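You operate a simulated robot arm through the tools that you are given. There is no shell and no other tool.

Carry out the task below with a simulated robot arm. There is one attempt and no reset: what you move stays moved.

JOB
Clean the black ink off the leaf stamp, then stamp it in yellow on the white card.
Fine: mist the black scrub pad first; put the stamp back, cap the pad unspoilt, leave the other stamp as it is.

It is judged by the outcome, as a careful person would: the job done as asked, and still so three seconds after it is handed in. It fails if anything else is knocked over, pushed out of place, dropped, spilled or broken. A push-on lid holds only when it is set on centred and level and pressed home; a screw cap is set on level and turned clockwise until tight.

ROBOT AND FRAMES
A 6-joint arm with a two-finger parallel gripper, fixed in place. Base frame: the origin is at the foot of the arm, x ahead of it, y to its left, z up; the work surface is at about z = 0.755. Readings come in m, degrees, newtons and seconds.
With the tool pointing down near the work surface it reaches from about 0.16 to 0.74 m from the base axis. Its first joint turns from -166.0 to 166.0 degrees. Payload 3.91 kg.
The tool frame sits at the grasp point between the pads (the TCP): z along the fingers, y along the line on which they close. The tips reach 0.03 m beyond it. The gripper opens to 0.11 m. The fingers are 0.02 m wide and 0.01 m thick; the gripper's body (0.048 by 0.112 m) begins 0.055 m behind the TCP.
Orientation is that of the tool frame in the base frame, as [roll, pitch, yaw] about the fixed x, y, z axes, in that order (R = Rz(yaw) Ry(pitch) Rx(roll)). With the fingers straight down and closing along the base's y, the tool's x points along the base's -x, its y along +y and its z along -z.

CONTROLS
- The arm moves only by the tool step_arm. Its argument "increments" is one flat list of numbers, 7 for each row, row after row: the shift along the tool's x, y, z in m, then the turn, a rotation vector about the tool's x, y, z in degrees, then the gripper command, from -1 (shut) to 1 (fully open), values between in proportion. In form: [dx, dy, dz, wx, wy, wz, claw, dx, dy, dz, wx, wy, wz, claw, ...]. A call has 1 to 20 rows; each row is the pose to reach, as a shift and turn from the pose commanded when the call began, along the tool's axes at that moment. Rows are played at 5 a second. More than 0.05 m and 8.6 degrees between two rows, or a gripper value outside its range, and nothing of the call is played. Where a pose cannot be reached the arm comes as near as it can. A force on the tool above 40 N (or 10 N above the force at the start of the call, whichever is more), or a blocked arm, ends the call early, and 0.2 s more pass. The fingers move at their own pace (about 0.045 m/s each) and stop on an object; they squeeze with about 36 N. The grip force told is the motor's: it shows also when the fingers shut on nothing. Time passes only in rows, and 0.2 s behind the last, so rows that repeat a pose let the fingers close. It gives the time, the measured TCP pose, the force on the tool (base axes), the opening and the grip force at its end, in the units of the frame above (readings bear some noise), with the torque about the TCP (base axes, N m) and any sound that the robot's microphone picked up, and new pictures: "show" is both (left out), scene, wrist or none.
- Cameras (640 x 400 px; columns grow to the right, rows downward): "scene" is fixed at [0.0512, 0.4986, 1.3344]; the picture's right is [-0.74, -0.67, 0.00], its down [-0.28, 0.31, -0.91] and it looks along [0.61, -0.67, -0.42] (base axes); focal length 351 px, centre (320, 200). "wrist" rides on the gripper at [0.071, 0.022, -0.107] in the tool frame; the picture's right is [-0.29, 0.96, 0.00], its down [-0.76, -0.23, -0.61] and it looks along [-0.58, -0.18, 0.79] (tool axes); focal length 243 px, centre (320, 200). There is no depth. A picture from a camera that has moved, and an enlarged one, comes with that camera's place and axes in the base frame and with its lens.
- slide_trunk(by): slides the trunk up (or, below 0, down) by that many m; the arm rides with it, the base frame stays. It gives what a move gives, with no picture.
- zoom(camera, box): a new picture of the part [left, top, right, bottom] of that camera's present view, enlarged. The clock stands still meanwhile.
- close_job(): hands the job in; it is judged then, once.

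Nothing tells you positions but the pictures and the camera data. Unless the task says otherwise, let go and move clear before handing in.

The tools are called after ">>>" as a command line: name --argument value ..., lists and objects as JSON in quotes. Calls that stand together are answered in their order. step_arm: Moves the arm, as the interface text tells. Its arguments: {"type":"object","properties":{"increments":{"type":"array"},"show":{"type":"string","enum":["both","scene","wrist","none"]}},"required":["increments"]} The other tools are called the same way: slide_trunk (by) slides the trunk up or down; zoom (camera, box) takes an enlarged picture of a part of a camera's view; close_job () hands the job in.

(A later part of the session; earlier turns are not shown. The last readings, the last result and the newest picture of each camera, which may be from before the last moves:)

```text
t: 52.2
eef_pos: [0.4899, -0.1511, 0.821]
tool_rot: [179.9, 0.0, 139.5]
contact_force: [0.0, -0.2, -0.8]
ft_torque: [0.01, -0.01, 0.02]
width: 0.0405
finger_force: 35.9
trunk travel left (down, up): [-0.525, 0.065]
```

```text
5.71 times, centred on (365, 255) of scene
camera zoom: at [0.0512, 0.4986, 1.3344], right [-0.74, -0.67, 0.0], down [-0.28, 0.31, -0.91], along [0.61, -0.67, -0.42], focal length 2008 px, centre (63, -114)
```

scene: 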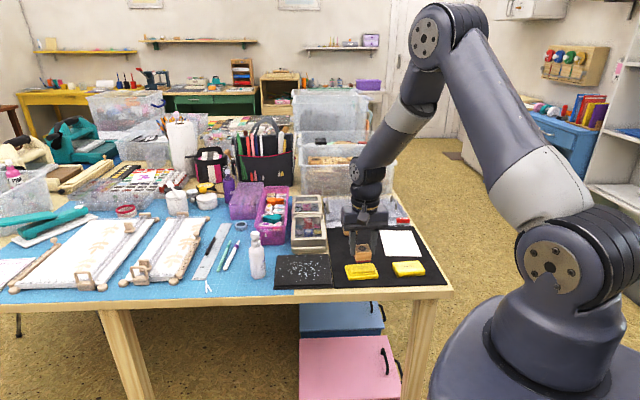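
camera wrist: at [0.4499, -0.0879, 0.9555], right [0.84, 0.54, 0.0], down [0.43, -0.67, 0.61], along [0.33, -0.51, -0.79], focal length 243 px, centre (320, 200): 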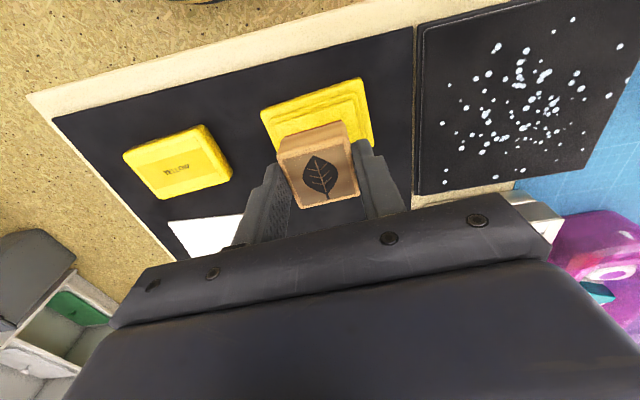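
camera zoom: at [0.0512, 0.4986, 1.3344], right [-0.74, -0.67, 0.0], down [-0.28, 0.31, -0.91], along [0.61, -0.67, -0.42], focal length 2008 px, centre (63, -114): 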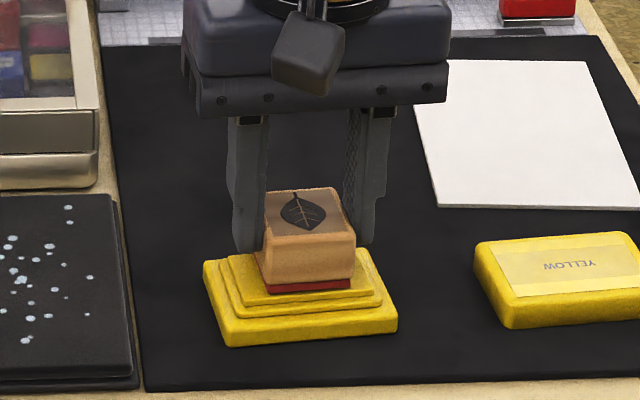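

>>> step_arm --increments '[0.002, 0, 0.001, 0, 0, 0, -1, 0.002, 0, 0.003, 0, 0, 0, -1]' --show "none"

>>> step_arm --increments '[0, 0, 0.0015, 0, 0, 0, -1]' --show "none"

>>> step_arm --increments '[0, 0, 0.0015, 0, 0, 0, -1]' --show "none"

>>> zoom --camera "scene" --box '[335, 220, 395, 290]'

```text
t: 52.8
eef_pos: [0.4884, -0.1495, 0.8191]
tool_rot: [-179.9, 0.1, 139.5]
contact_force: [-2.0, 0.5, 8.5]
ft_torque: [0.05, 0.06, -0.01]
width: 0.0408
finger_force: 35.4
trunk travel left (down, up): [-0.525, 0.065]
```

```text
t: 53.2
eef_pos: [0.4884, -0.1497, 0.8186]
tool_rot: [179.9, 0.3, 139.5]
contact_force: [-2.8, 0.1, 25.3]
ft_torque: [-0.03, 0.17, -0.03]
width: 0.0408
finger_force: 36.5
trunk travel left (down, up): [-0.525, 0.065]
```

```text
t: 53.6
eef_pos: [0.4883, -0.1509, 0.8178]
tool_rot: [179.8, 0.3, 139.5]
contact_force: [-0.8, -2.4, 32.1]
ft_torque: [-0.1, 0.04, 0.01]
width: 0.0409
finger_force: 36.3
trunk travel left (down, up): [-0.525, 0.065]
```

```text
5.71 times, centred on (365, 255) of scene
camera zoom: at [0.0512, 0.4986, 1.3344], right [-0.74, -0.67, 0.0], down [-0.28, 0.31, -0.91], along [0.61, -0.67, -0.42], focal length 2008 px, centre (63, -114)
```

zoom: 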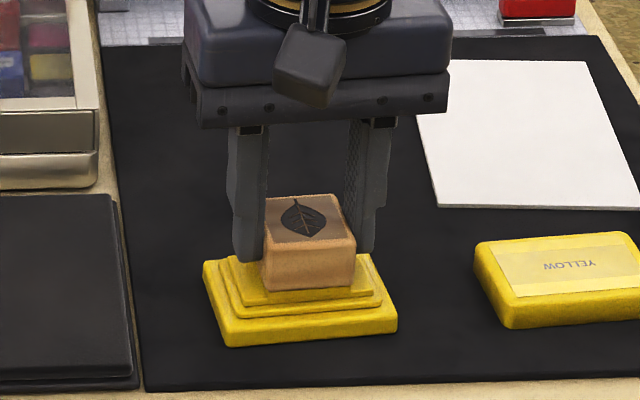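

Contact was firm (32 N at the end), and the rubber no longer shows red. I'll lift straight up and tilt the face to the scene camera to check the inking.

>>> step_arm --increments '[0, 0, -0.005, 0, 0, 0, -1, 0, 0, -0.03, 0, 0, 0, -1, 0, 0, -0.07, 0, 0, 0, -1, 0, 0, -0.115, 0, 0, 0, -1, 0, 0, -0.16, 0, 0, 0, -1, 0, 0, -0.17, 0, 8, 0, -1, 0, 0, -0.17, 0, 16, 0, -1, 0, 0, -0.17, 0, 24, 0, -1, 0, 0, -0.17, 0, 32, 0, -1, 0, 0, -0.17, 0, 40, 0, -1, 0, 0, -0.17, 0, 48, 0, -1, 0, 0, -0.17, 0, 56, 0, -1]' --show "scene"

>>> zoom --camera "scene" --box '[345, 195, 395, 240]'

>>> zoom --camera "scene" --box '[335, 240, 435, 290]'

```text
t: 56.2
eef_pos: [0.4686, -0.1366, 0.9712]
tool_rot: [179.9, -55.9, 139.5]
contact_force: [0.3, 0.0, -0.3]
ft_torque: [0.0, -0.04, -0.03]
width: 0.0407
finger_force: 35.8
out of reach, approached as far as the arm can: row 12
trunk travel left (down, up): [-0.525, 0.065]
```

scene: 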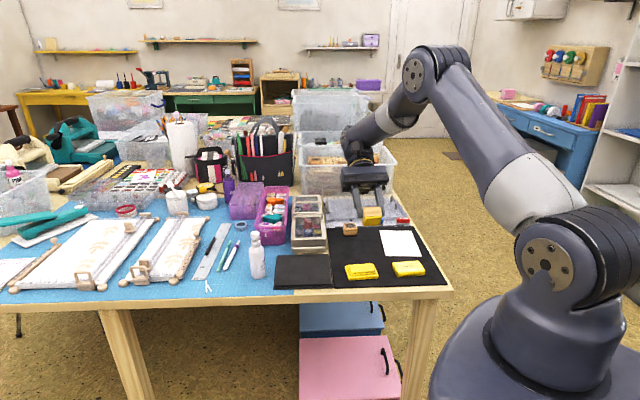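

```text
8.89 times, centred on (370, 218) of scene
camera zoom: at [0.0512, 0.4986, 1.3344], right [-0.74, -0.67, 0.0], down [-0.28, 0.31, -0.91], along [0.61, -0.67, -0.42], focal length 3123 px, centre (-124, 44)
```

zoom: 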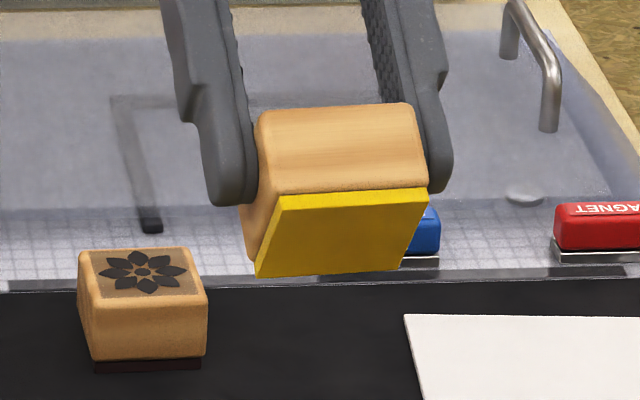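

```text
6.40 times, centred on (385, 265) of scene
camera zoom: at [0.0512, 0.4986, 1.3344], right [-0.74, -0.67, 0.0], down [-0.28, 0.31, -0.91], along [0.61, -0.67, -0.42], focal length 2249 px, centre (-96, -216)
```

zoom: 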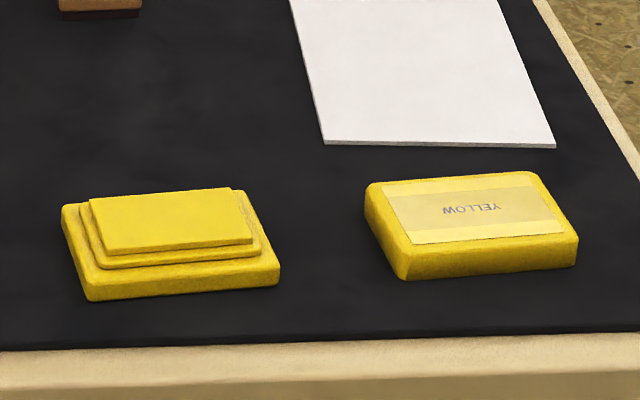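

The whole face is evenly yellow, and the ink pad hasn't moved. I'll level the stamp again and check where it sits in the grip.

>>> step_arm --increments '[0, 0, 0, 0, -8, 0, -1, 0, 0, 0, 0, -16, 0, -1, 0, 0, 0, 0, -24, 0, -1, 0, 0, 0, 0, -32, 0, -1, 0, 0, 0, 0, -40, 0, -1, 0, 0, 0, 0, -48, 0, -1, 0, 0, 0, 0, -56, 0, -1, 0, 0, 0, 0, -56, 0, -1]' --show "both"

>>> zoom --camera "wrist" --box '[210, 50, 430, 220]'

>>> zoom --camera "scene" --box '[345, 160, 405, 230]'

```text
t: 58.0
eef_pos: [0.4684, -0.1373, 0.971]
tool_rot: [179.9, 0.1, 139.5]
contact_force: [0.0, -1.4, -0.9]
ft_torque: [0.02, -0.05, 0.03]
width: 0.0408
finger_force: 36.0
trunk travel left (down, up): [-0.525, 0.065]
camera wrist: at [0.4283, -0.0744, 1.0776], right [0.84, 0.54, 0.0], down [0.43, -0.67, 0.61], along [0.33, -0.51, -0.79], focal length 243 px, centre (320, 200)
```

scene: 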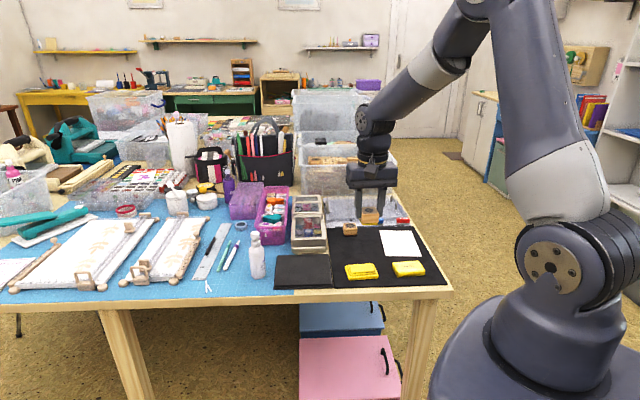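
wrist: 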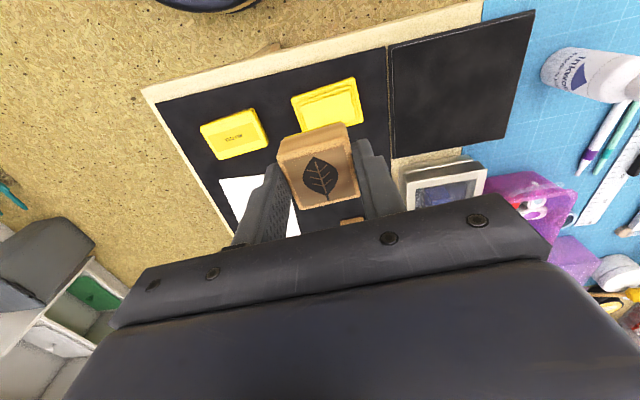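

```text
2.35 times, centred on (320, 135) of wrist
camera zoom: at [0.4283, -0.0744, 1.0776], right [0.84, 0.54, 0.0], down [0.43, -0.67, 0.61], along [0.33, -0.51, -0.79], focal length 571 px, centre (320, 353)
```

zoom: 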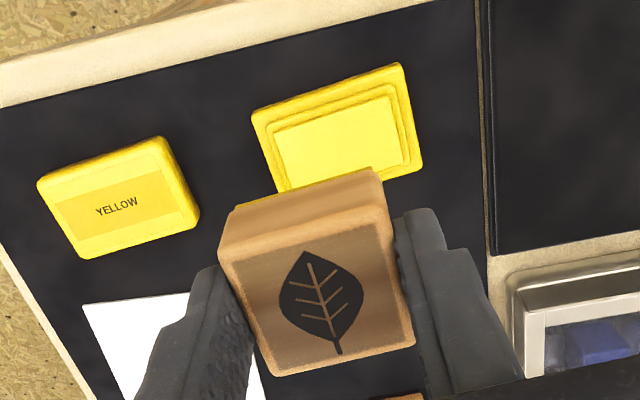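

```text
5.71 times, centred on (375, 195) of scene
camera zoom: at [0.0512, 0.4986, 1.3344], right [-0.74, -0.67, 0.0], down [-0.28, 0.31, -0.91], along [0.61, -0.67, -0.42], focal length 2008 px, centre (6, 229)
```

zoom: 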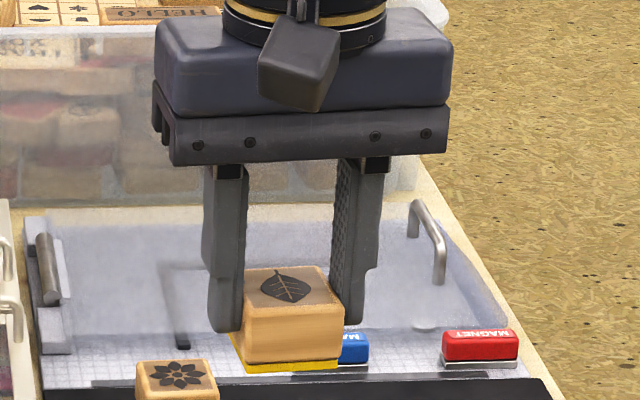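

The stamp is level and firmly held. Before stamping I'll measure the card's corners precisely.

>>> zoom --camera "scene" --box '[370, 220, 430, 270]'

>>> zoom --camera "wrist" --box '[200, 150, 320, 250]'

```text
8.00 times, centred on (400, 245) of scene
camera zoom: at [0.0512, 0.4986, 1.3344], right [-0.74, -0.67, 0.0], down [-0.28, 0.31, -0.91], along [0.61, -0.67, -0.42], focal length 2811 px, centre (-320, -160)
```

zoom: 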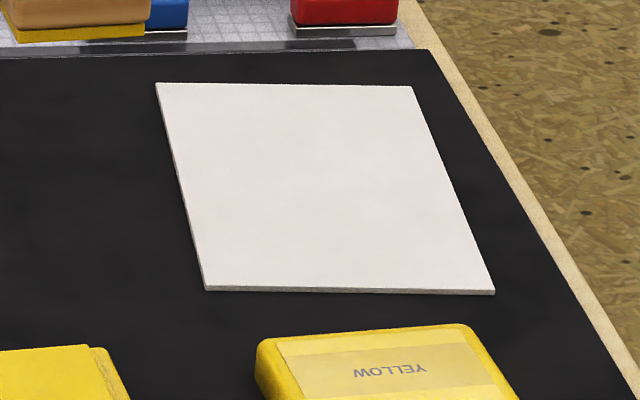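

```text
4.00 times, centred on (260, 200) of wrist
camera zoom: at [0.4283, -0.0744, 1.0776], right [0.84, 0.54, 0.0], down [0.43, -0.67, 0.61], along [0.33, -0.51, -0.79], focal length 970 px, centre (560, 200)
```

zoom: 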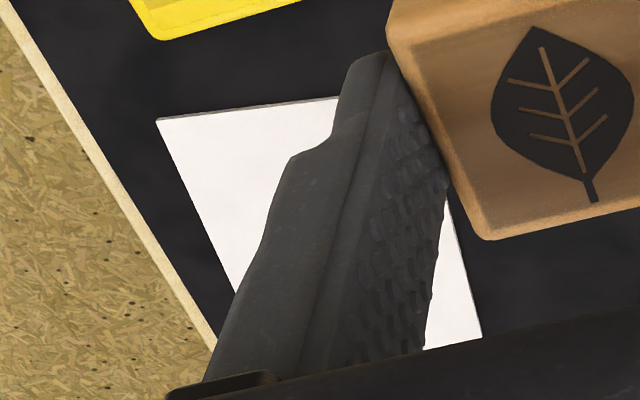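

The card is about 104 × 147 mm, centred at (0.493, -0.352), and turned about 8.7° from the gripper. I'll carry the stamp over the card's centre and turn it to line up with the card.

>>> step_arm --increments '[-0.0316, -0.0295, 0, 0, 0, 1.74, -1, -0.0633, -0.059, 0, 0, 0, 3.48, -1, -0.0949, -0.0886, 0, 0, 0, 5.22, -1, -0.1266, -0.1181, 0, 0, 0, 6.96, -1, -0.1582, -0.1476, 0, 0, 0, 8.7, -1, -0.1582, -0.1476, 0.04, 0, 0, 8.7, -1, -0.1582, -0.1476, 0.08, 0, 0, 8.7, -1, -0.1582, -0.1476, 0.12, 0, 0, 8.7, -1]' --show "both"

>>> zoom --camera "scene" --box '[365, 190, 445, 270]'

>>> zoom --camera "wrist" --box '[190, 50, 450, 230]'

```text
t: 59.8
eef_pos: [0.4936, -0.3531, 0.8513]
tool_rot: [180.0, 0.0, 130.8]
contact_force: [0.4, 0.2, -0.1]
ft_torque: [0.0, 0.0, 0.0]
width: 0.0408
finger_force: 35.8
trunk travel left (down, up): [-0.525, 0.065]
camera wrist: at [0.463, -0.2853, 0.9575], right [0.91, 0.41, 0.0], down [0.32, -0.73, 0.61], along [0.25, -0.56, -0.79], focal length 243 px, centre (320, 200)
```

scene: 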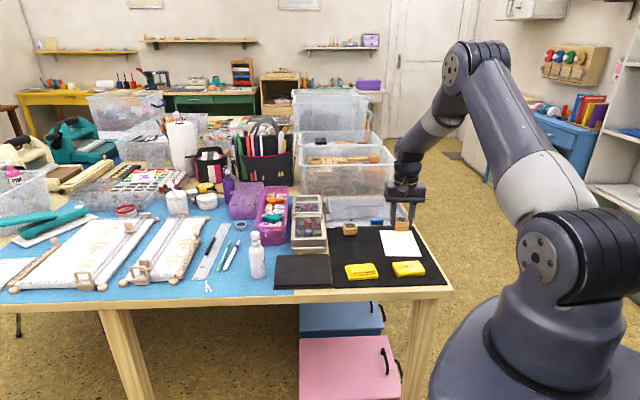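
wrist: 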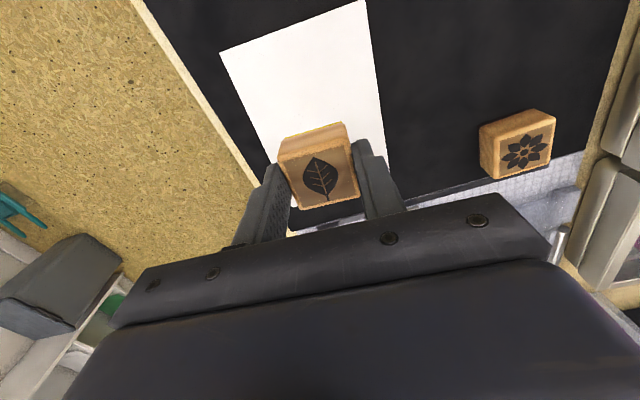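

```text
5.00 times, centred on (405, 230) of scene
camera zoom: at [0.0512, 0.4986, 1.3344], right [-0.74, -0.67, 0.0], down [-0.28, 0.31, -0.91], along [0.61, -0.67, -0.42], focal length 1757 px, centre (-105, 50)
```

zoom: 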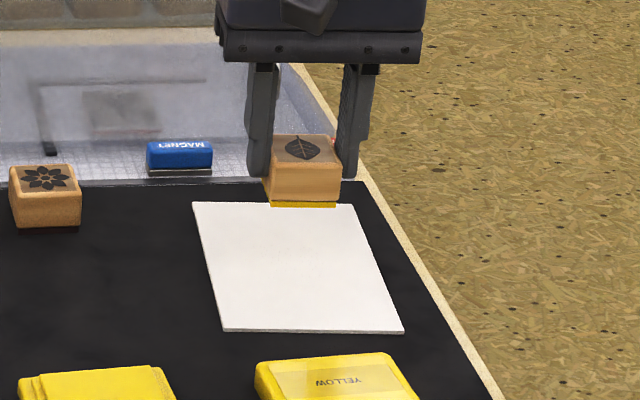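

```text
2.22 times, centred on (320, 140) of wrist
camera zoom: at [0.463, -0.2853, 0.9575], right [0.91, 0.41, 0.0], down [0.32, -0.73, 0.61], along [0.25, -0.56, -0.79], focal length 539 px, centre (320, 333)
```

zoom: 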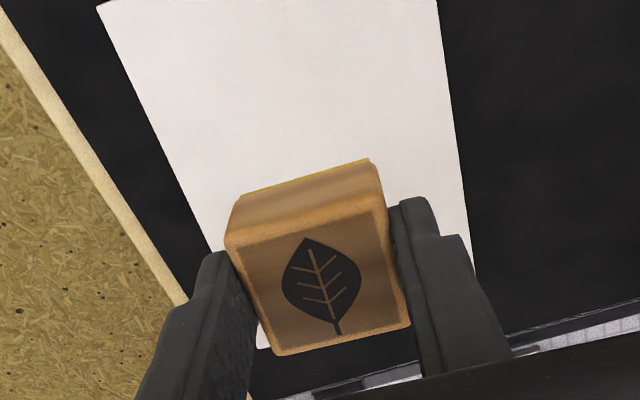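

The stamp is lined up over the middle of the card. I'll lower it straight down, then in small steps near contact.

>>> step_arm --increments '[0, 0, 0.02, 0, 0, 0, -1, 0, 0, 0.036, 0, 0, 0, -1, 0, 0, 0.044, 0, 0, 0, -1]' --show "none"

>>> zoom --camera "scene" --box '[365, 200, 445, 270]'

```text
t: 60.6
eef_pos: [0.4944, -0.3525, 0.8064]
tool_rot: [-179.9, 0.0, 130.7]
contact_force: [0.6, 0.2, -0.2]
ft_torque: [0.02, 0.0, -0.01]
width: 0.0409
finger_force: 36.0
trunk travel left (down, up): [-0.525, 0.065]
```

```text
5.71 times, centred on (405, 235) of scene
camera zoom: at [0.0512, 0.4986, 1.3344], right [-0.74, -0.67, 0.0], down [-0.28, 0.31, -0.91], along [0.61, -0.67, -0.42], focal length 2008 px, centre (-166, 0)
```

zoom: 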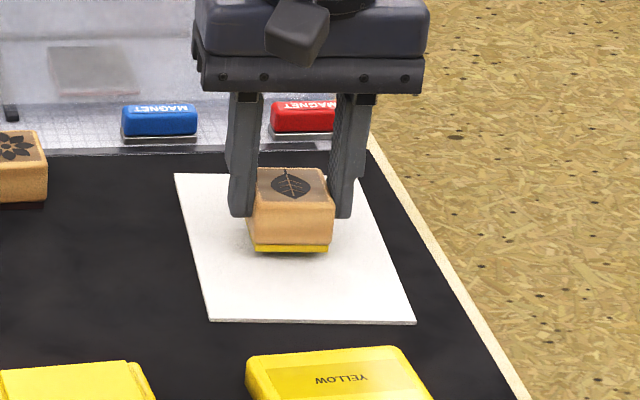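

>>> step_arm --increments '[0, 0, 0.002, 0, 0, 0, -1, 0, 0, 0.003, 0, 0, 0, -1]' --show "none"

```text
t: 61.2
eef_pos: [0.4931, -0.3539, 0.8044]
tool_rot: [180.0, -0.1, 130.8]
contact_force: [-0.2, -0.1, 0.2]
ft_torque: [0.0, 0.01, -0.02]
width: 0.0408
finger_force: 35.8
trunk travel left (down, up): [-0.525, 0.065]
```

Not touching the card yet; I'll keep lowering in small steps.

>>> step_arm --increments '[0, 0, 0.002, 0, 0, 0, -1]' --show "none"

```text
t: 61.6
eef_pos: [0.4932, -0.3527, 0.802]
tool_rot: [180.0, 0.0, 130.9]
contact_force: [0.0, 0.4, -0.1]
ft_torque: [-0.02, -0.02, -0.02]
width: 0.0408
finger_force: 36.5
trunk travel left (down, up): [-0.525, 0.065]
```

Still no contact at 0.802; continuing down in 1 mm steps.

>>> step_arm --increments '[0, 0, 0.001, 0, 0, 0, -1]' --show "none"

```text
t: 62.0
eef_pos: [0.4932, -0.3526, 0.8009]
tool_rot: [180.0, 0.0, 130.9]
contact_force: [0.7, -0.4, -0.1]
ft_torque: [-0.04, 0.03, 0.02]
width: 0.0406
finger_force: 36.2
trunk travel left (down, up): [-0.525, 0.065]
```

No contact at 0.801; another 1 mm.

>>> step_arm --increments '[0, 0, 0.001, 0, 0, 0, -1]' --show "none"

```text
t: 62.4
eef_pos: [0.4929, -0.3527, 0.8019]
tool_rot: [-179.9, 0.1, 130.8]
contact_force: [-1.2, -0.5, 4.9]
ft_torque: [-0.01, -0.05, -0.02]
width: 0.0409
finger_force: 35.6
trunk travel left (down, up): [-0.525, 0.065]
```

Light contact at about 5 N. I'll press a little firmer, straight down, and hold for a moment.

>>> step_arm --increments '[0, 0, 0.001, 0, 0, 0, -1, 0, 0, 0.001, 0, 0, 0, -1, 0, 0, 0.001, 0, 0, 0, -1]' --show "none"

```text
t: 63.2
eef_pos: [0.4933, -0.3532, 0.8008]
tool_rot: [179.9, 0.0, 130.9]
contact_force: [0.5, -0.9, 14.6]
ft_torque: [-0.05, -0.04, 0.0]
width: 0.0408
finger_force: 35.9
trunk travel left (down, up): [-0.525, 0.065]
```

The press is firm and steady at about 15 N. I'll add a touch more, then lift straight up and look at the print.

>>> step_arm --increments '[0, 0, 0.0006, 0, 0, 0, -1, 0, 0, 0.0006, 0, 0, 0, -1, 0, 0, -0.003, 0, 0, 0, -1, 0, 0, -0.015, 0, 0, 0, -1, 0, 0, -0.05, 0, 0, 0, -1, 0, 0, -0.09, 0, 0, 0, -1]' --show "both"

>>> zoom --camera "scene" --box '[365, 210, 445, 270]'

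```text
t: 64.6
eef_pos: [0.4945, -0.3528, 0.8895]
tool_rot: [179.9, 0.0, 130.7]
contact_force: [0.6, 0.1, -0.5]
ft_torque: [0.0, -0.02, 0.01]
width: 0.0407
finger_force: 36.1
trunk travel left (down, up): [-0.525, 0.065]
camera wrist: at [0.4632, -0.2842, 0.995], right [0.91, 0.41, 0.0], down [0.32, -0.73, 0.61], along [0.25, -0.56, -0.79], focal length 243 px, centre (320, 200)
```

scene: 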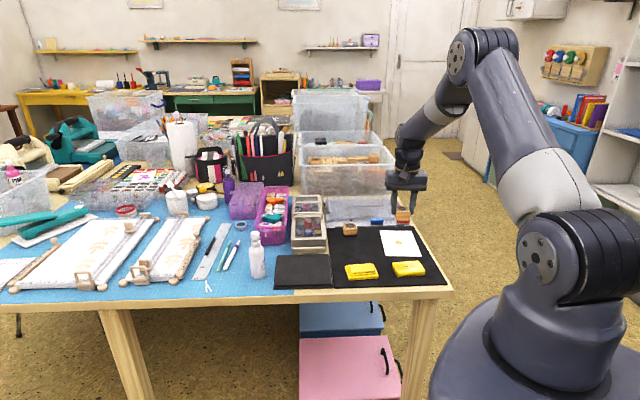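
wrist: 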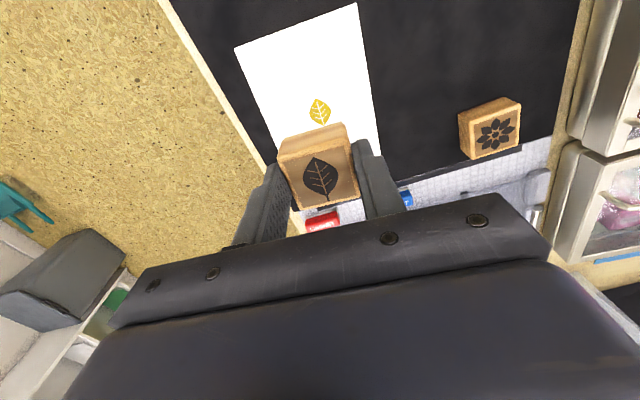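

```text
6.67 times, centred on (405, 240) of scene
camera zoom: at [0.0512, 0.4986, 1.3344], right [-0.74, -0.67, 0.0], down [-0.28, 0.31, -0.91], along [0.61, -0.67, -0.42], focal length 2342 px, centre (-247, -67)
```

zoom: 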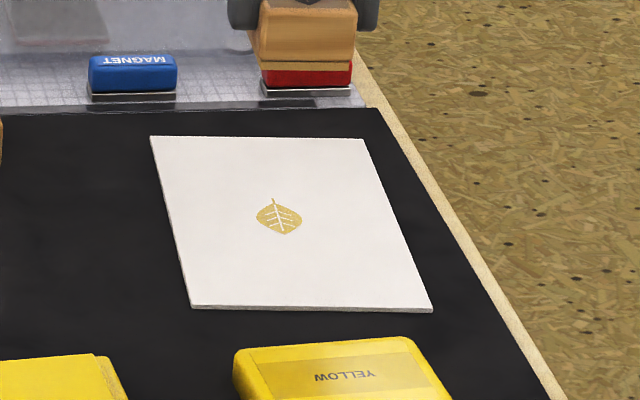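

There's a clear leaf print in the middle of the card. I'll zoom in to check its colour and completeness.

>>> zoom --camera "scene" --box '[385, 232, 415, 252]'

>>> zoom --camera "wrist" --box '[295, 85, 345, 130]'

```text
16.00 times, centred on (400, 242) of scene
camera zoom: at [0.0512, 0.4986, 1.3344], right [-0.74, -0.67, 0.0], down [-0.28, 0.31, -0.91], along [0.61, -0.67, -0.42], focal length 5621 px, centre (-960, -472)
```

zoom: 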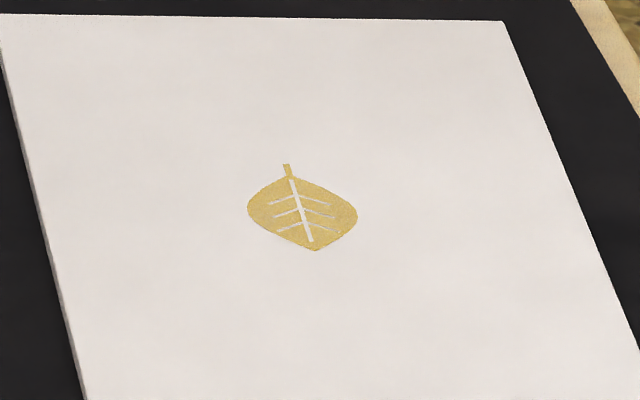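

```text
8.89 times, centred on (320, 108) of wrist
camera zoom: at [0.4632, -0.2842, 0.995], right [0.91, 0.41, 0.0], down [0.32, -0.73, 0.61], along [0.25, -0.56, -0.79], focal length 2157 px, centre (320, 1022)
```

zoom: 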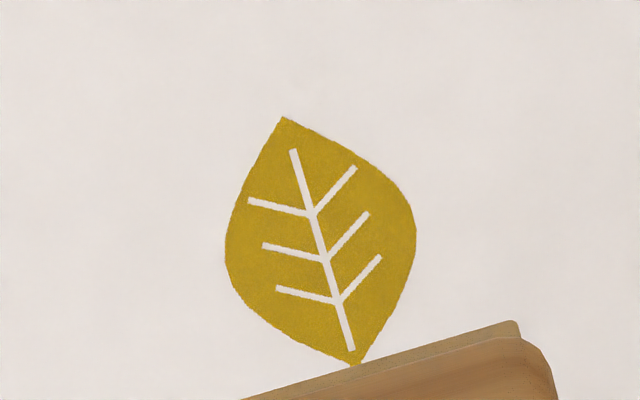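

The print is a complete, clean yellow leaf. Now I'll take the stamp back to its own spot, turning it back to its original angle.

>>> step_arm --increments '[0.0099, 0.0349, 0, 0, 0, -2.175, -1, 0.0198, 0.0697, 0, 0, 0, -4.35, -1, 0.0296, 0.1046, 0, 0, 0, -6.525, -1, 0.0395, 0.1394, 0, 0, 0, -8.7, -1, 0.0395, 0.1394, 0.03, 0, 0, -8.7, -1, 0.0395, 0.1394, 0.06, 0, 0, -8.7, -1, 0.0395, 0.1394, 0.08, 0, 0, -8.7, -1, 0.0395, 0.1394, 0.086, 0, 0, -8.7, -1]' --show "both"

>>> zoom --camera "scene" --box '[325, 195, 395, 265]'

```text
t: 66.4
eef_pos: [0.5746, -0.2316, 0.8032]
tool_rot: [-179.9, -0.1, 139.5]
contact_force: [-1.0, 0.2, -1.0]
ft_torque: [0.02, 0.01, 0.01]
width: 0.0407
finger_force: 36.0
trunk travel left (down, up): [-0.525, 0.065]
camera wrist: at [0.533, -0.1686, 0.909], right [0.84, 0.54, 0.0], down [0.43, -0.67, 0.61], along [0.33, -0.51, -0.79], focal length 243 px, centre (320, 200)
```

scene: 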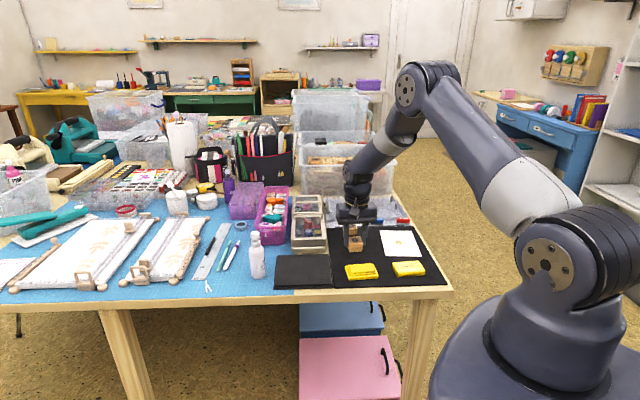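
wrist: 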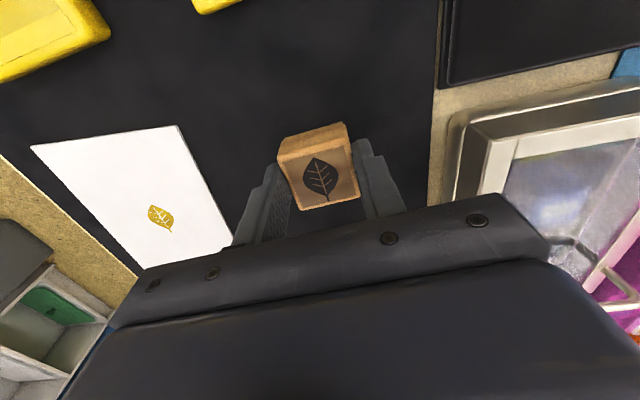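

```text
5.71 times, centred on (360, 230) of scene
camera zoom: at [0.0512, 0.4986, 1.3344], right [-0.74, -0.67, 0.0], down [-0.28, 0.31, -0.91], along [0.61, -0.67, -0.42], focal length 2008 px, centre (91, 29)
```

zoom: 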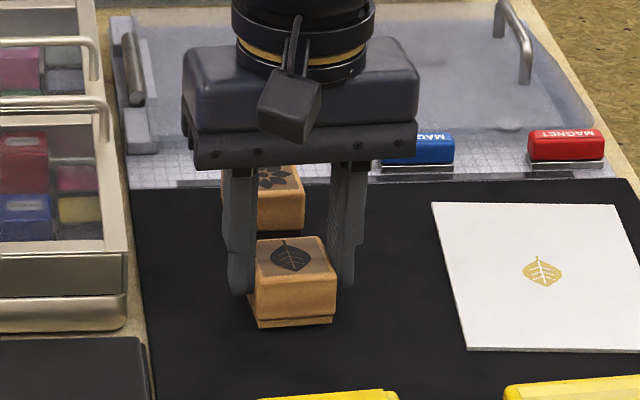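

>>> step_arm --increments '[0, 0, 0.002, 0, 0, 0, -1, 0, 0, 0.003, 0, 0, 0, -1]' --show "none"

```text
t: 67.0
eef_pos: [0.5726, -0.2317, 0.8004]
tool_rot: [-179.9, 0.0, 139.5]
contact_force: [-0.7, 0.2, -1.2]
ft_torque: [-0.02, 0.0, -0.01]
width: 0.0409
finger_force: 36.2
trunk travel left (down, up): [-0.525, 0.065]
```

Nearly down; I'll lower another 1 mm at a time until the stamp touches.

>>> step_arm --increments '[0, 0, 0.001, 0, 0, 0, -1]' --show "none"

>>> step_arm --increments '[0, 0, 0.001, 0, 0, 0, -1]' --show "none"

```text
t: 67.4
eef_pos: [0.5741, -0.2315, 0.7988]
tool_rot: [179.9, 0.0, 139.5]
contact_force: [0.4, 0.2, -0.6]
ft_torque: [-0.03, 0.02, 0.02]
width: 0.0407
finger_force: 36.4
trunk travel left (down, up): [-0.525, 0.065]
```

```text
t: 67.8
eef_pos: [0.5745, -0.2316, 0.7989]
tool_rot: [180.0, 0.1, 139.5]
contact_force: [0.0, 0.5, -0.2]
ft_torque: [-0.02, -0.03, 0.02]
width: 0.0405
finger_force: 35.6
trunk travel left (down, up): [-0.525, 0.065]
```

>>> step_arm --increments '[0, 0, 0.001, 0, 0, 0, -1]' --show "scene"

>>> zoom --camera "scene" --box '[340, 230, 370, 255]'

```text
t: 68.2
eef_pos: [0.5728, -0.2318, 0.7982]
tool_rot: [-180.0, 0.1, 139.4]
contact_force: [-1.2, 1.1, 5.7]
ft_torque: [0.0, 0.01, -0.03]
width: 0.0406
finger_force: 35.7
trunk travel left (down, up): [-0.525, 0.065]
```

scene: 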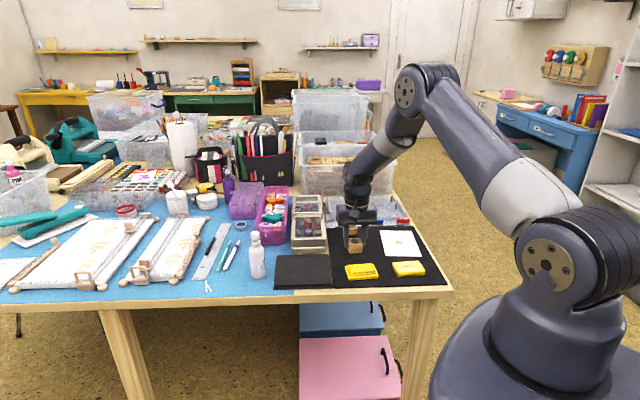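

```text
16.00 times, centred on (355, 242) of scene
camera zoom: at [0.0512, 0.4986, 1.3344], right [-0.74, -0.67, 0.0], down [-0.28, 0.31, -0.91], along [0.61, -0.67, -0.42], focal length 5621 px, centre (-240, -480)
```

zoom: 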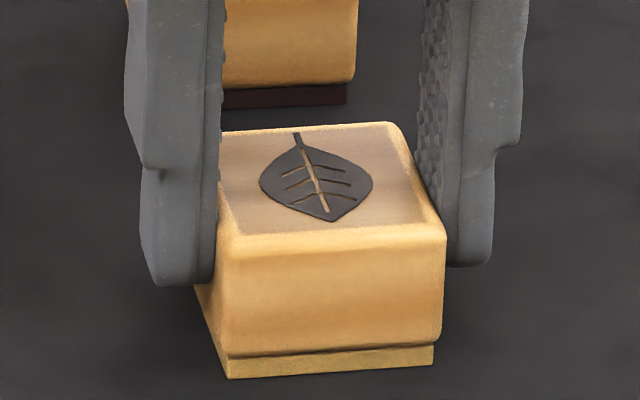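

The stamp is down on its spot with light contact. I'll release it and rise.

>>> step_arm --increments '[0, 0, -0.0006, 0, 0, 0, -1, 0, 0, -0.0006, 0, 0, 0, 0.27, 0, 0, -0.0006, 0, 0, 0, 0.27, 0, 0, -0.0006, 0, 0, 0, 0.27, 0, 0, -0.0006, 0, 0, 0, 0.27, 0, 0, -0.04, 0, 0, 0, 0.27, 0, 0, -0.085, 0, 0, 0, 0.27]' --show "both"

>>> zoom --camera "scene" --box '[335, 215, 395, 285]'

>>> zoom --camera "wrist" --box '[270, 65, 370, 150]'

```text
t: 69.8
eef_pos: [0.5738, -0.2317, 0.8822]
tool_rot: [-180.0, 0.0, 139.5]
contact_force: [0.3, -0.6, -0.3]
ft_torque: [-0.02, 0.0, -0.02]
width: 0.0696
finger_force: 0.1
trunk travel left (down, up): [-0.525, 0.065]
camera wrist: at [0.5327, -0.1689, 0.9889], right [0.84, 0.54, 0.0], down [0.43, -0.67, 0.61], along [0.33, -0.51, -0.79], focal length 243 px, centre (320, 200)
```

scene: 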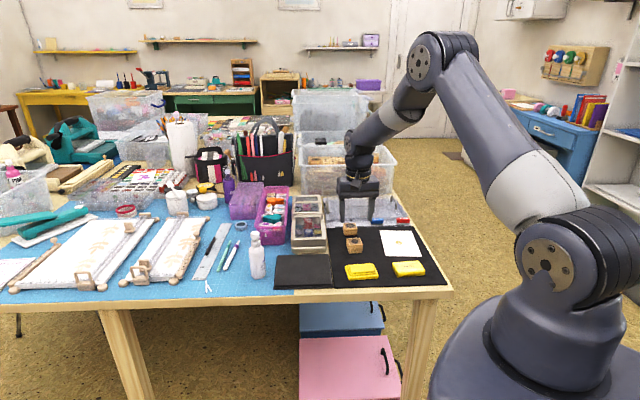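
wrist: 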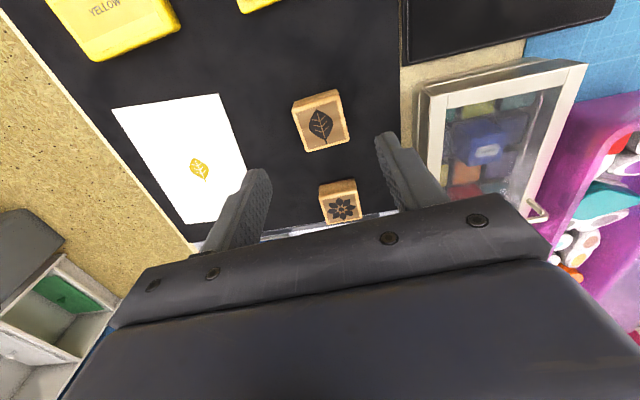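

```text
5.71 times, centred on (365, 250) of scene
camera zoom: at [0.0512, 0.4986, 1.3344], right [-0.74, -0.67, 0.0], down [-0.28, 0.31, -0.91], along [0.61, -0.67, -0.42], focal length 2008 px, centre (63, -86)
```

zoom: 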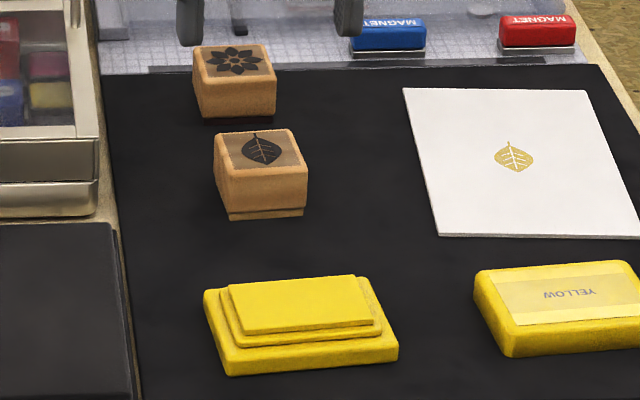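

```text
4.71 times, centred on (320, 108) of wrist
camera zoom: at [0.5327, -0.1689, 0.9889], right [0.84, 0.54, 0.0], down [0.43, -0.67, 0.61], along [0.33, -0.51, -0.79], focal length 1142 px, centre (320, 635)
```

zoom: 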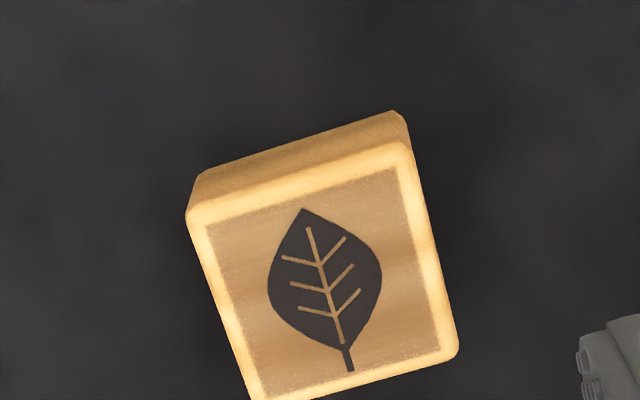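

The leaf stamp is back within a millimetre of where it started, and the flower stamp and card are undisturbed. Now I'll fetch the lid.

>>> step_arm --increments '[0.0301, -0.0306, 0, 0, 0, 0, 1, 0.0602, -0.0612, 0, 0, 0, 0, 1, 0.0903, -0.0917, 0, 0, 0, 0, 1, 0.1204, -0.1223, 0, 0, 0, 0, 1, 0.1204, -0.1223, 0.03, 0, 0, 0, 1, 0.1204, -0.1223, 0.06, 0, 0, 0, 1, 0.1204, -0.1223, 0.076, 0, 0, 0, 1]' --show "both"

>>> zoom --camera "scene" --box '[370, 225, 450, 285]'

>>> zoom --camera "wrist" --box '[190, 90, 440, 230]'

```text
t: 71.4
eef_pos: [0.4013, -0.2453, 0.8067]
tool_rot: [180.0, 0.0, 139.5]
contact_force: [0.6, 0.3, 0.2]
ft_torque: [0.02, 0.02, -0.01]
width: 0.1099
finger_force: 0.0
trunk travel left (down, up): [-0.525, 0.065]
camera wrist: at [0.3615, -0.1834, 0.9122], right [0.84, 0.54, 0.0], down [0.43, -0.67, 0.61], along [0.33, -0.51, -0.79], focal length 243 px, centre (320, 200)
```

scene: 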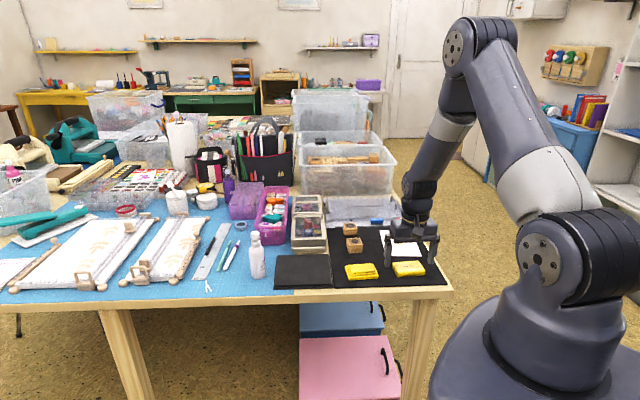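
wrist: 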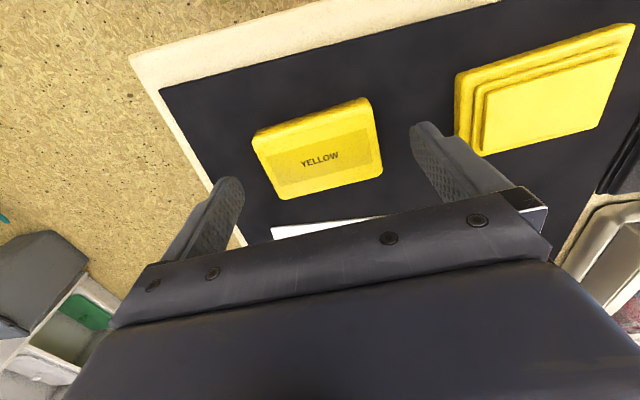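

```text
6.67 times, centred on (410, 255) of scene
camera zoom: at [0.0512, 0.4986, 1.3344], right [-0.74, -0.67, 0.0], down [-0.28, 0.31, -0.91], along [0.61, -0.67, -0.42], focal length 2342 px, centre (-280, -167)
```

zoom: 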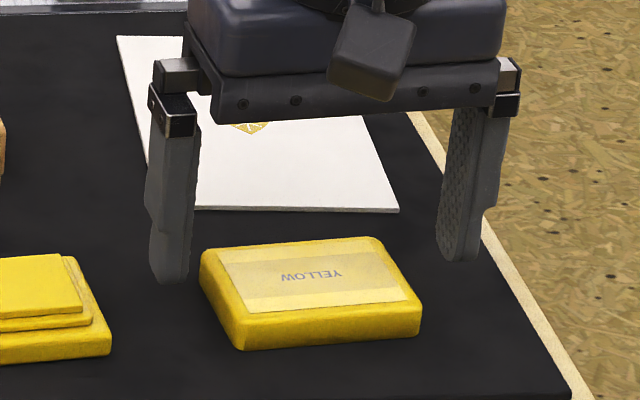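

```text
2.56 times, centred on (315, 160) of wrist
camera zoom: at [0.3615, -0.1834, 0.9122], right [0.84, 0.54, 0.0], down [0.43, -0.67, 0.61], along [0.33, -0.51, -0.79], focal length 621 px, centre (333, 302)
```

zoom: 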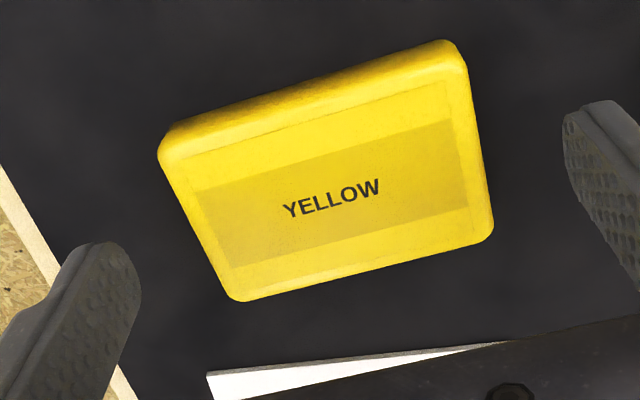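

The fingers straddle the lid evenly. I'll lower them and grip it.

>>> step_arm --increments '[0, 0, 0.01, 0, 0, 0, 1, 0, 0, 0.0175, 0, 0, 0, 1, 0, 0, 0.0175, 0, 0, 0, 1]' --show "none"

>>> step_arm --increments '[0, 0, 0, 0, 0, 0, 0.4, 0, 0, 0, 0, 0, 0, -1, 0, 0, 0, 0, 0, 0, -1, 0, 0, 0, 0, 0, 0, -1, 0, 0, 0, 0, 0, 0, -1]' --show "both"

>>> zoom --camera "scene" --box '[370, 225, 450, 285]'

```text
t: 72.2
eef_pos: [0.4007, -0.2452, 0.7894]
tool_rot: [180.0, -0.1, 139.5]
contact_force: [0.5, 0.0, 0.6]
ft_torque: [-0.01, 0.0, -0.01]
width: 0.11
finger_force: 0.1
trunk travel left (down, up): [-0.525, 0.065]
```

```text
t: 73.4
eef_pos: [0.403, -0.246, 0.788]
tool_rot: [-180.0, 0.0, 139.5]
contact_force: [0.7, -0.6, 0.8]
ft_torque: [-0.01, -0.01, -0.01]
width: 0.0767
finger_force: 35.9
trunk travel left (down, up): [-0.525, 0.065]
camera wrist: at [0.3616, -0.1835, 0.8953], right [0.84, 0.54, 0.0], down [0.43, -0.67, 0.61], along [0.33, -0.51, -0.79], focal length 243 px, centre (320, 200)
```

scene: 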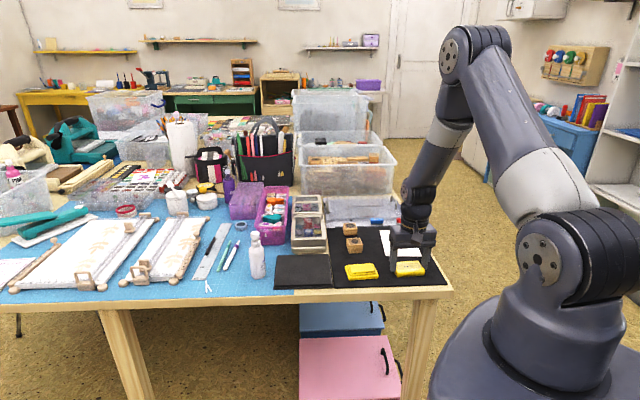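
wrist: 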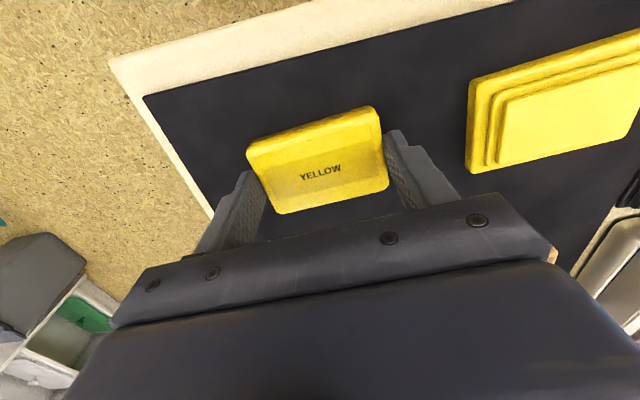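

```text
6.67 times, centred on (410, 255) of scene
camera zoom: at [0.0512, 0.4986, 1.3344], right [-0.74, -0.67, 0.0], down [-0.28, 0.31, -0.91], along [0.61, -0.67, -0.42], focal length 2342 px, centre (-280, -167)
```

zoom: 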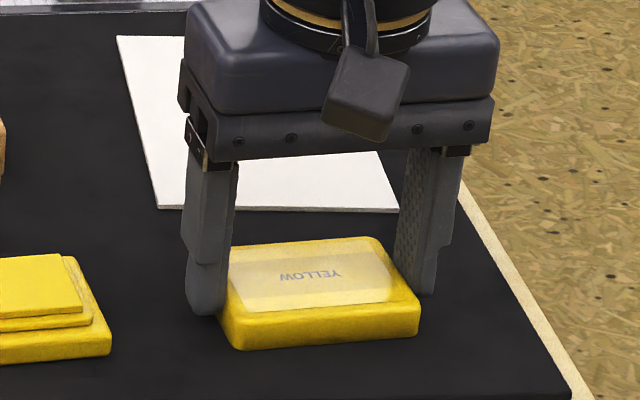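

The lid is gripped again at 76.7 mm. I'll carry it back above the pad base and check alignment before lowering.

>>> step_arm --increments '[0, 0, -0.035, 0, 0, 0, -1, 0, 0, -0.07, 0, 0, 0, -1, -0.0017, 0.0431, -0.07, 0, 0, 0, -1, -0.0034, 0.0863, -0.07, 0, 0, 0, -1, -0.0051, 0.1294, -0.07, 0, 0, 0, -1, -0.0051, 0.1294, -0.05, 0, 0, 0, -1, -0.0051, 0.1294, -0.037, 0, 0, 0, -1, -0.0051, 0.1294, -0.037, 0, 0, 0, -1]' --show "both"

>>> zoom --camera "scene" --box '[335, 225, 395, 290]'

>>> zoom --camera "wrist" --box '[190, 70, 440, 230]'

```text
t: 75.2
eef_pos: [0.49, -0.1499, 0.8255]
tool_rot: [-180.0, 0.0, 139.5]
contact_force: [-1.2, -0.2, -0.5]
ft_torque: [-0.01, -0.03, -0.01]
width: 0.0768
finger_force: 35.9
trunk travel left (down, up): [-0.525, 0.065]
camera wrist: at [0.4502, -0.0878, 0.9324], right [0.84, 0.54, 0.0], down [0.43, -0.67, 0.61], along [0.33, -0.51, -0.79], focal length 243 px, centre (320, 200)
```

scene: 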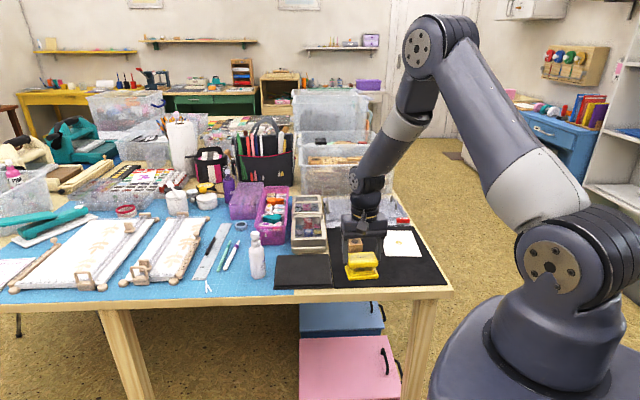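
wrist: 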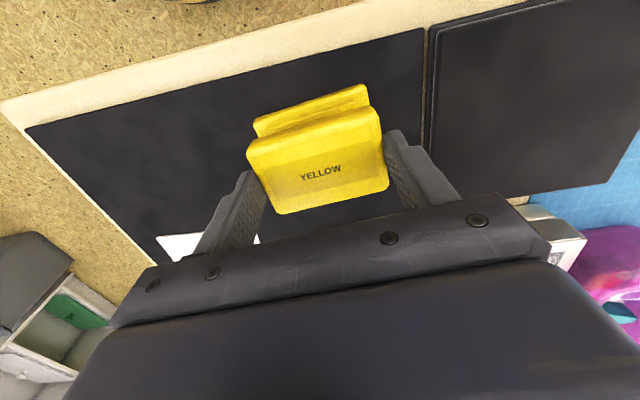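

```text
6.15 times, centred on (365, 258) of scene
camera zoom: at [0.0512, 0.4986, 1.3344], right [-0.74, -0.67, 0.0], down [-0.28, 0.31, -0.91], along [0.61, -0.67, -0.42], focal length 2162 px, centre (43, -154)
```

zoom: 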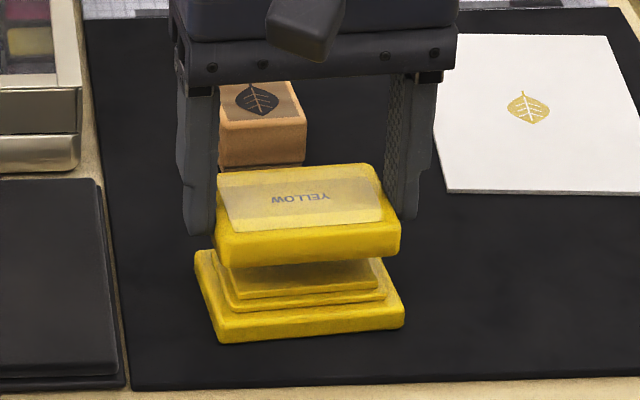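

```text
2.50 times, centred on (315, 150) of wrist
camera zoom: at [0.4502, -0.0878, 0.9324], right [0.84, 0.54, 0.0], down [0.43, -0.67, 0.61], along [0.33, -0.51, -0.79], focal length 606 px, centre (332, 325)
```

zoom: 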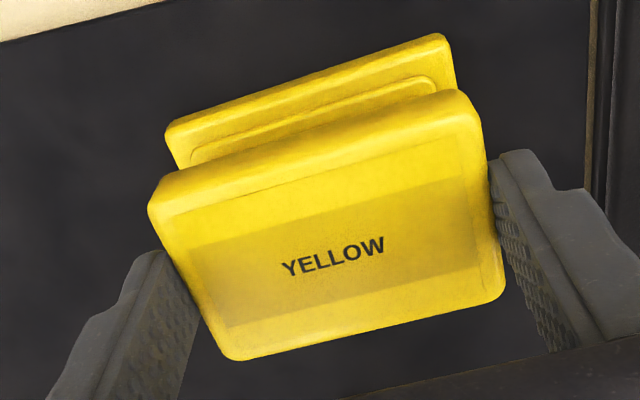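

The lid hangs over the base and looks aligned. I'll zoom in closer to verify before lowering.

>>> zoom --camera "scene" --box '[340, 250, 390, 285]'

>>> zoom --camera "wrist" --box '[245, 75, 395, 165]'

```text
11.43 times, centred on (365, 268) of scene
camera zoom: at [0.0512, 0.4986, 1.3344], right [-0.74, -0.67, 0.0], down [-0.28, 0.31, -0.91], along [0.61, -0.67, -0.42], focal length 4015 px, centre (-194, -571)
```

zoom: 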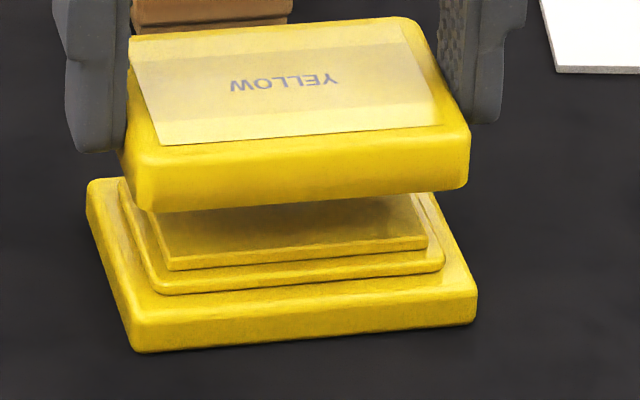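

```text
4.27 times, centred on (320, 120) of wrist
camera zoom: at [0.4502, -0.0878, 0.9324], right [0.84, 0.54, 0.0], down [0.43, -0.67, 0.61], along [0.33, -0.51, -0.79], focal length 1035 px, centre (320, 541)
```

zoom: 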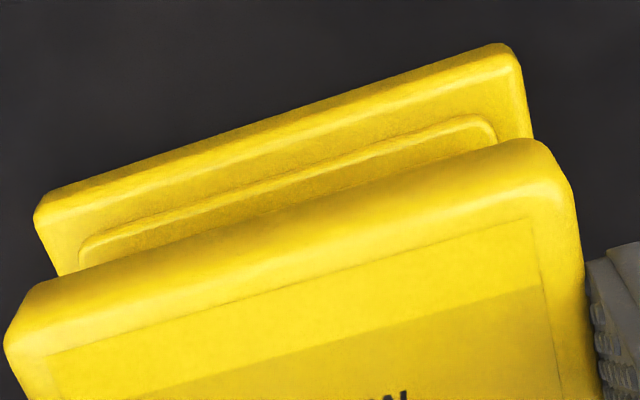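

The lid looks level and within about a millimetre. I'll take a few more pose readings to average out the noise before lowering.

>>> step_arm --increments '[0, 0, 0, 0, 0, 0, -1]' --show "none"

>>> step_arm --increments '[0, 0, 0, 0, 0, 0, -1]' --show "none"

>>> step_arm --increments '[0, 0, 0, 0, 0, 0, -1]' --show "none"

>>> step_arm --increments '[0, 0, 0, 0, 0, 0, -1]' --show "none"

>>> step_arm --increments '[0, 0, 0, 0, 0, 0, -1]' --show "none"

>>> step_arm --increments '[0, 0, 0, 0, 0, 0, -1]' --show "none"

```text
t: 75.6
eef_pos: [0.4904, -0.1504, 0.8267]
tool_rot: [-180.0, -0.1, 139.5]
contact_force: [0.5, 0.2, 0.7]
ft_torque: [0.01, 0.03, -0.02]
width: 0.0767
finger_force: 36.0
trunk travel left (down, up): [-0.525, 0.065]
```

```text
t: 76.0
eef_pos: [0.4897, -0.1508, 0.8265]
tool_rot: [179.9, 0.1, 139.5]
contact_force: [-0.8, 0.7, 0.2]
ft_torque: [0.02, 0.01, -0.01]
width: 0.0768
finger_force: 35.7
trunk travel left (down, up): [-0.525, 0.065]
```

```text
t: 76.4
eef_pos: [0.4903, -0.1509, 0.8254]
tool_rot: [180.0, -0.1, 139.4]
contact_force: [-0.4, 0.0, 0.5]
ft_torque: [-0.01, 0.03, -0.01]
width: 0.0768
finger_force: 35.9
trunk travel left (down, up): [-0.525, 0.065]
```

```text
t: 76.8
eef_pos: [0.4906, -0.1506, 0.826]
tool_rot: [-179.9, 0.0, 139.5]
contact_force: [-0.1, 0.5, -0.4]
ft_torque: [-0.02, 0.0, -0.03]
width: 0.0767
finger_force: 36.3
trunk travel left (down, up): [-0.525, 0.065]
```

```text
t: 77.2
eef_pos: [0.4903, -0.1516, 0.8257]
tool_rot: [-180.0, 0.0, 139.5]
contact_force: [-0.9, 0.1, 0.0]
ft_torque: [-0.02, 0.0, -0.01]
width: 0.0768
finger_force: 36.3
trunk travel left (down, up): [-0.525, 0.065]
```

```text
t: 77.6
eef_pos: [0.49, -0.1504, 0.8261]
tool_rot: [180.0, 0.1, 139.6]
contact_force: [-0.1, -0.1, -0.7]
ft_torque: [-0.01, -0.01, -0.01]
width: 0.0768
finger_force: 36.3
trunk travel left (down, up): [-0.525, 0.065]
```

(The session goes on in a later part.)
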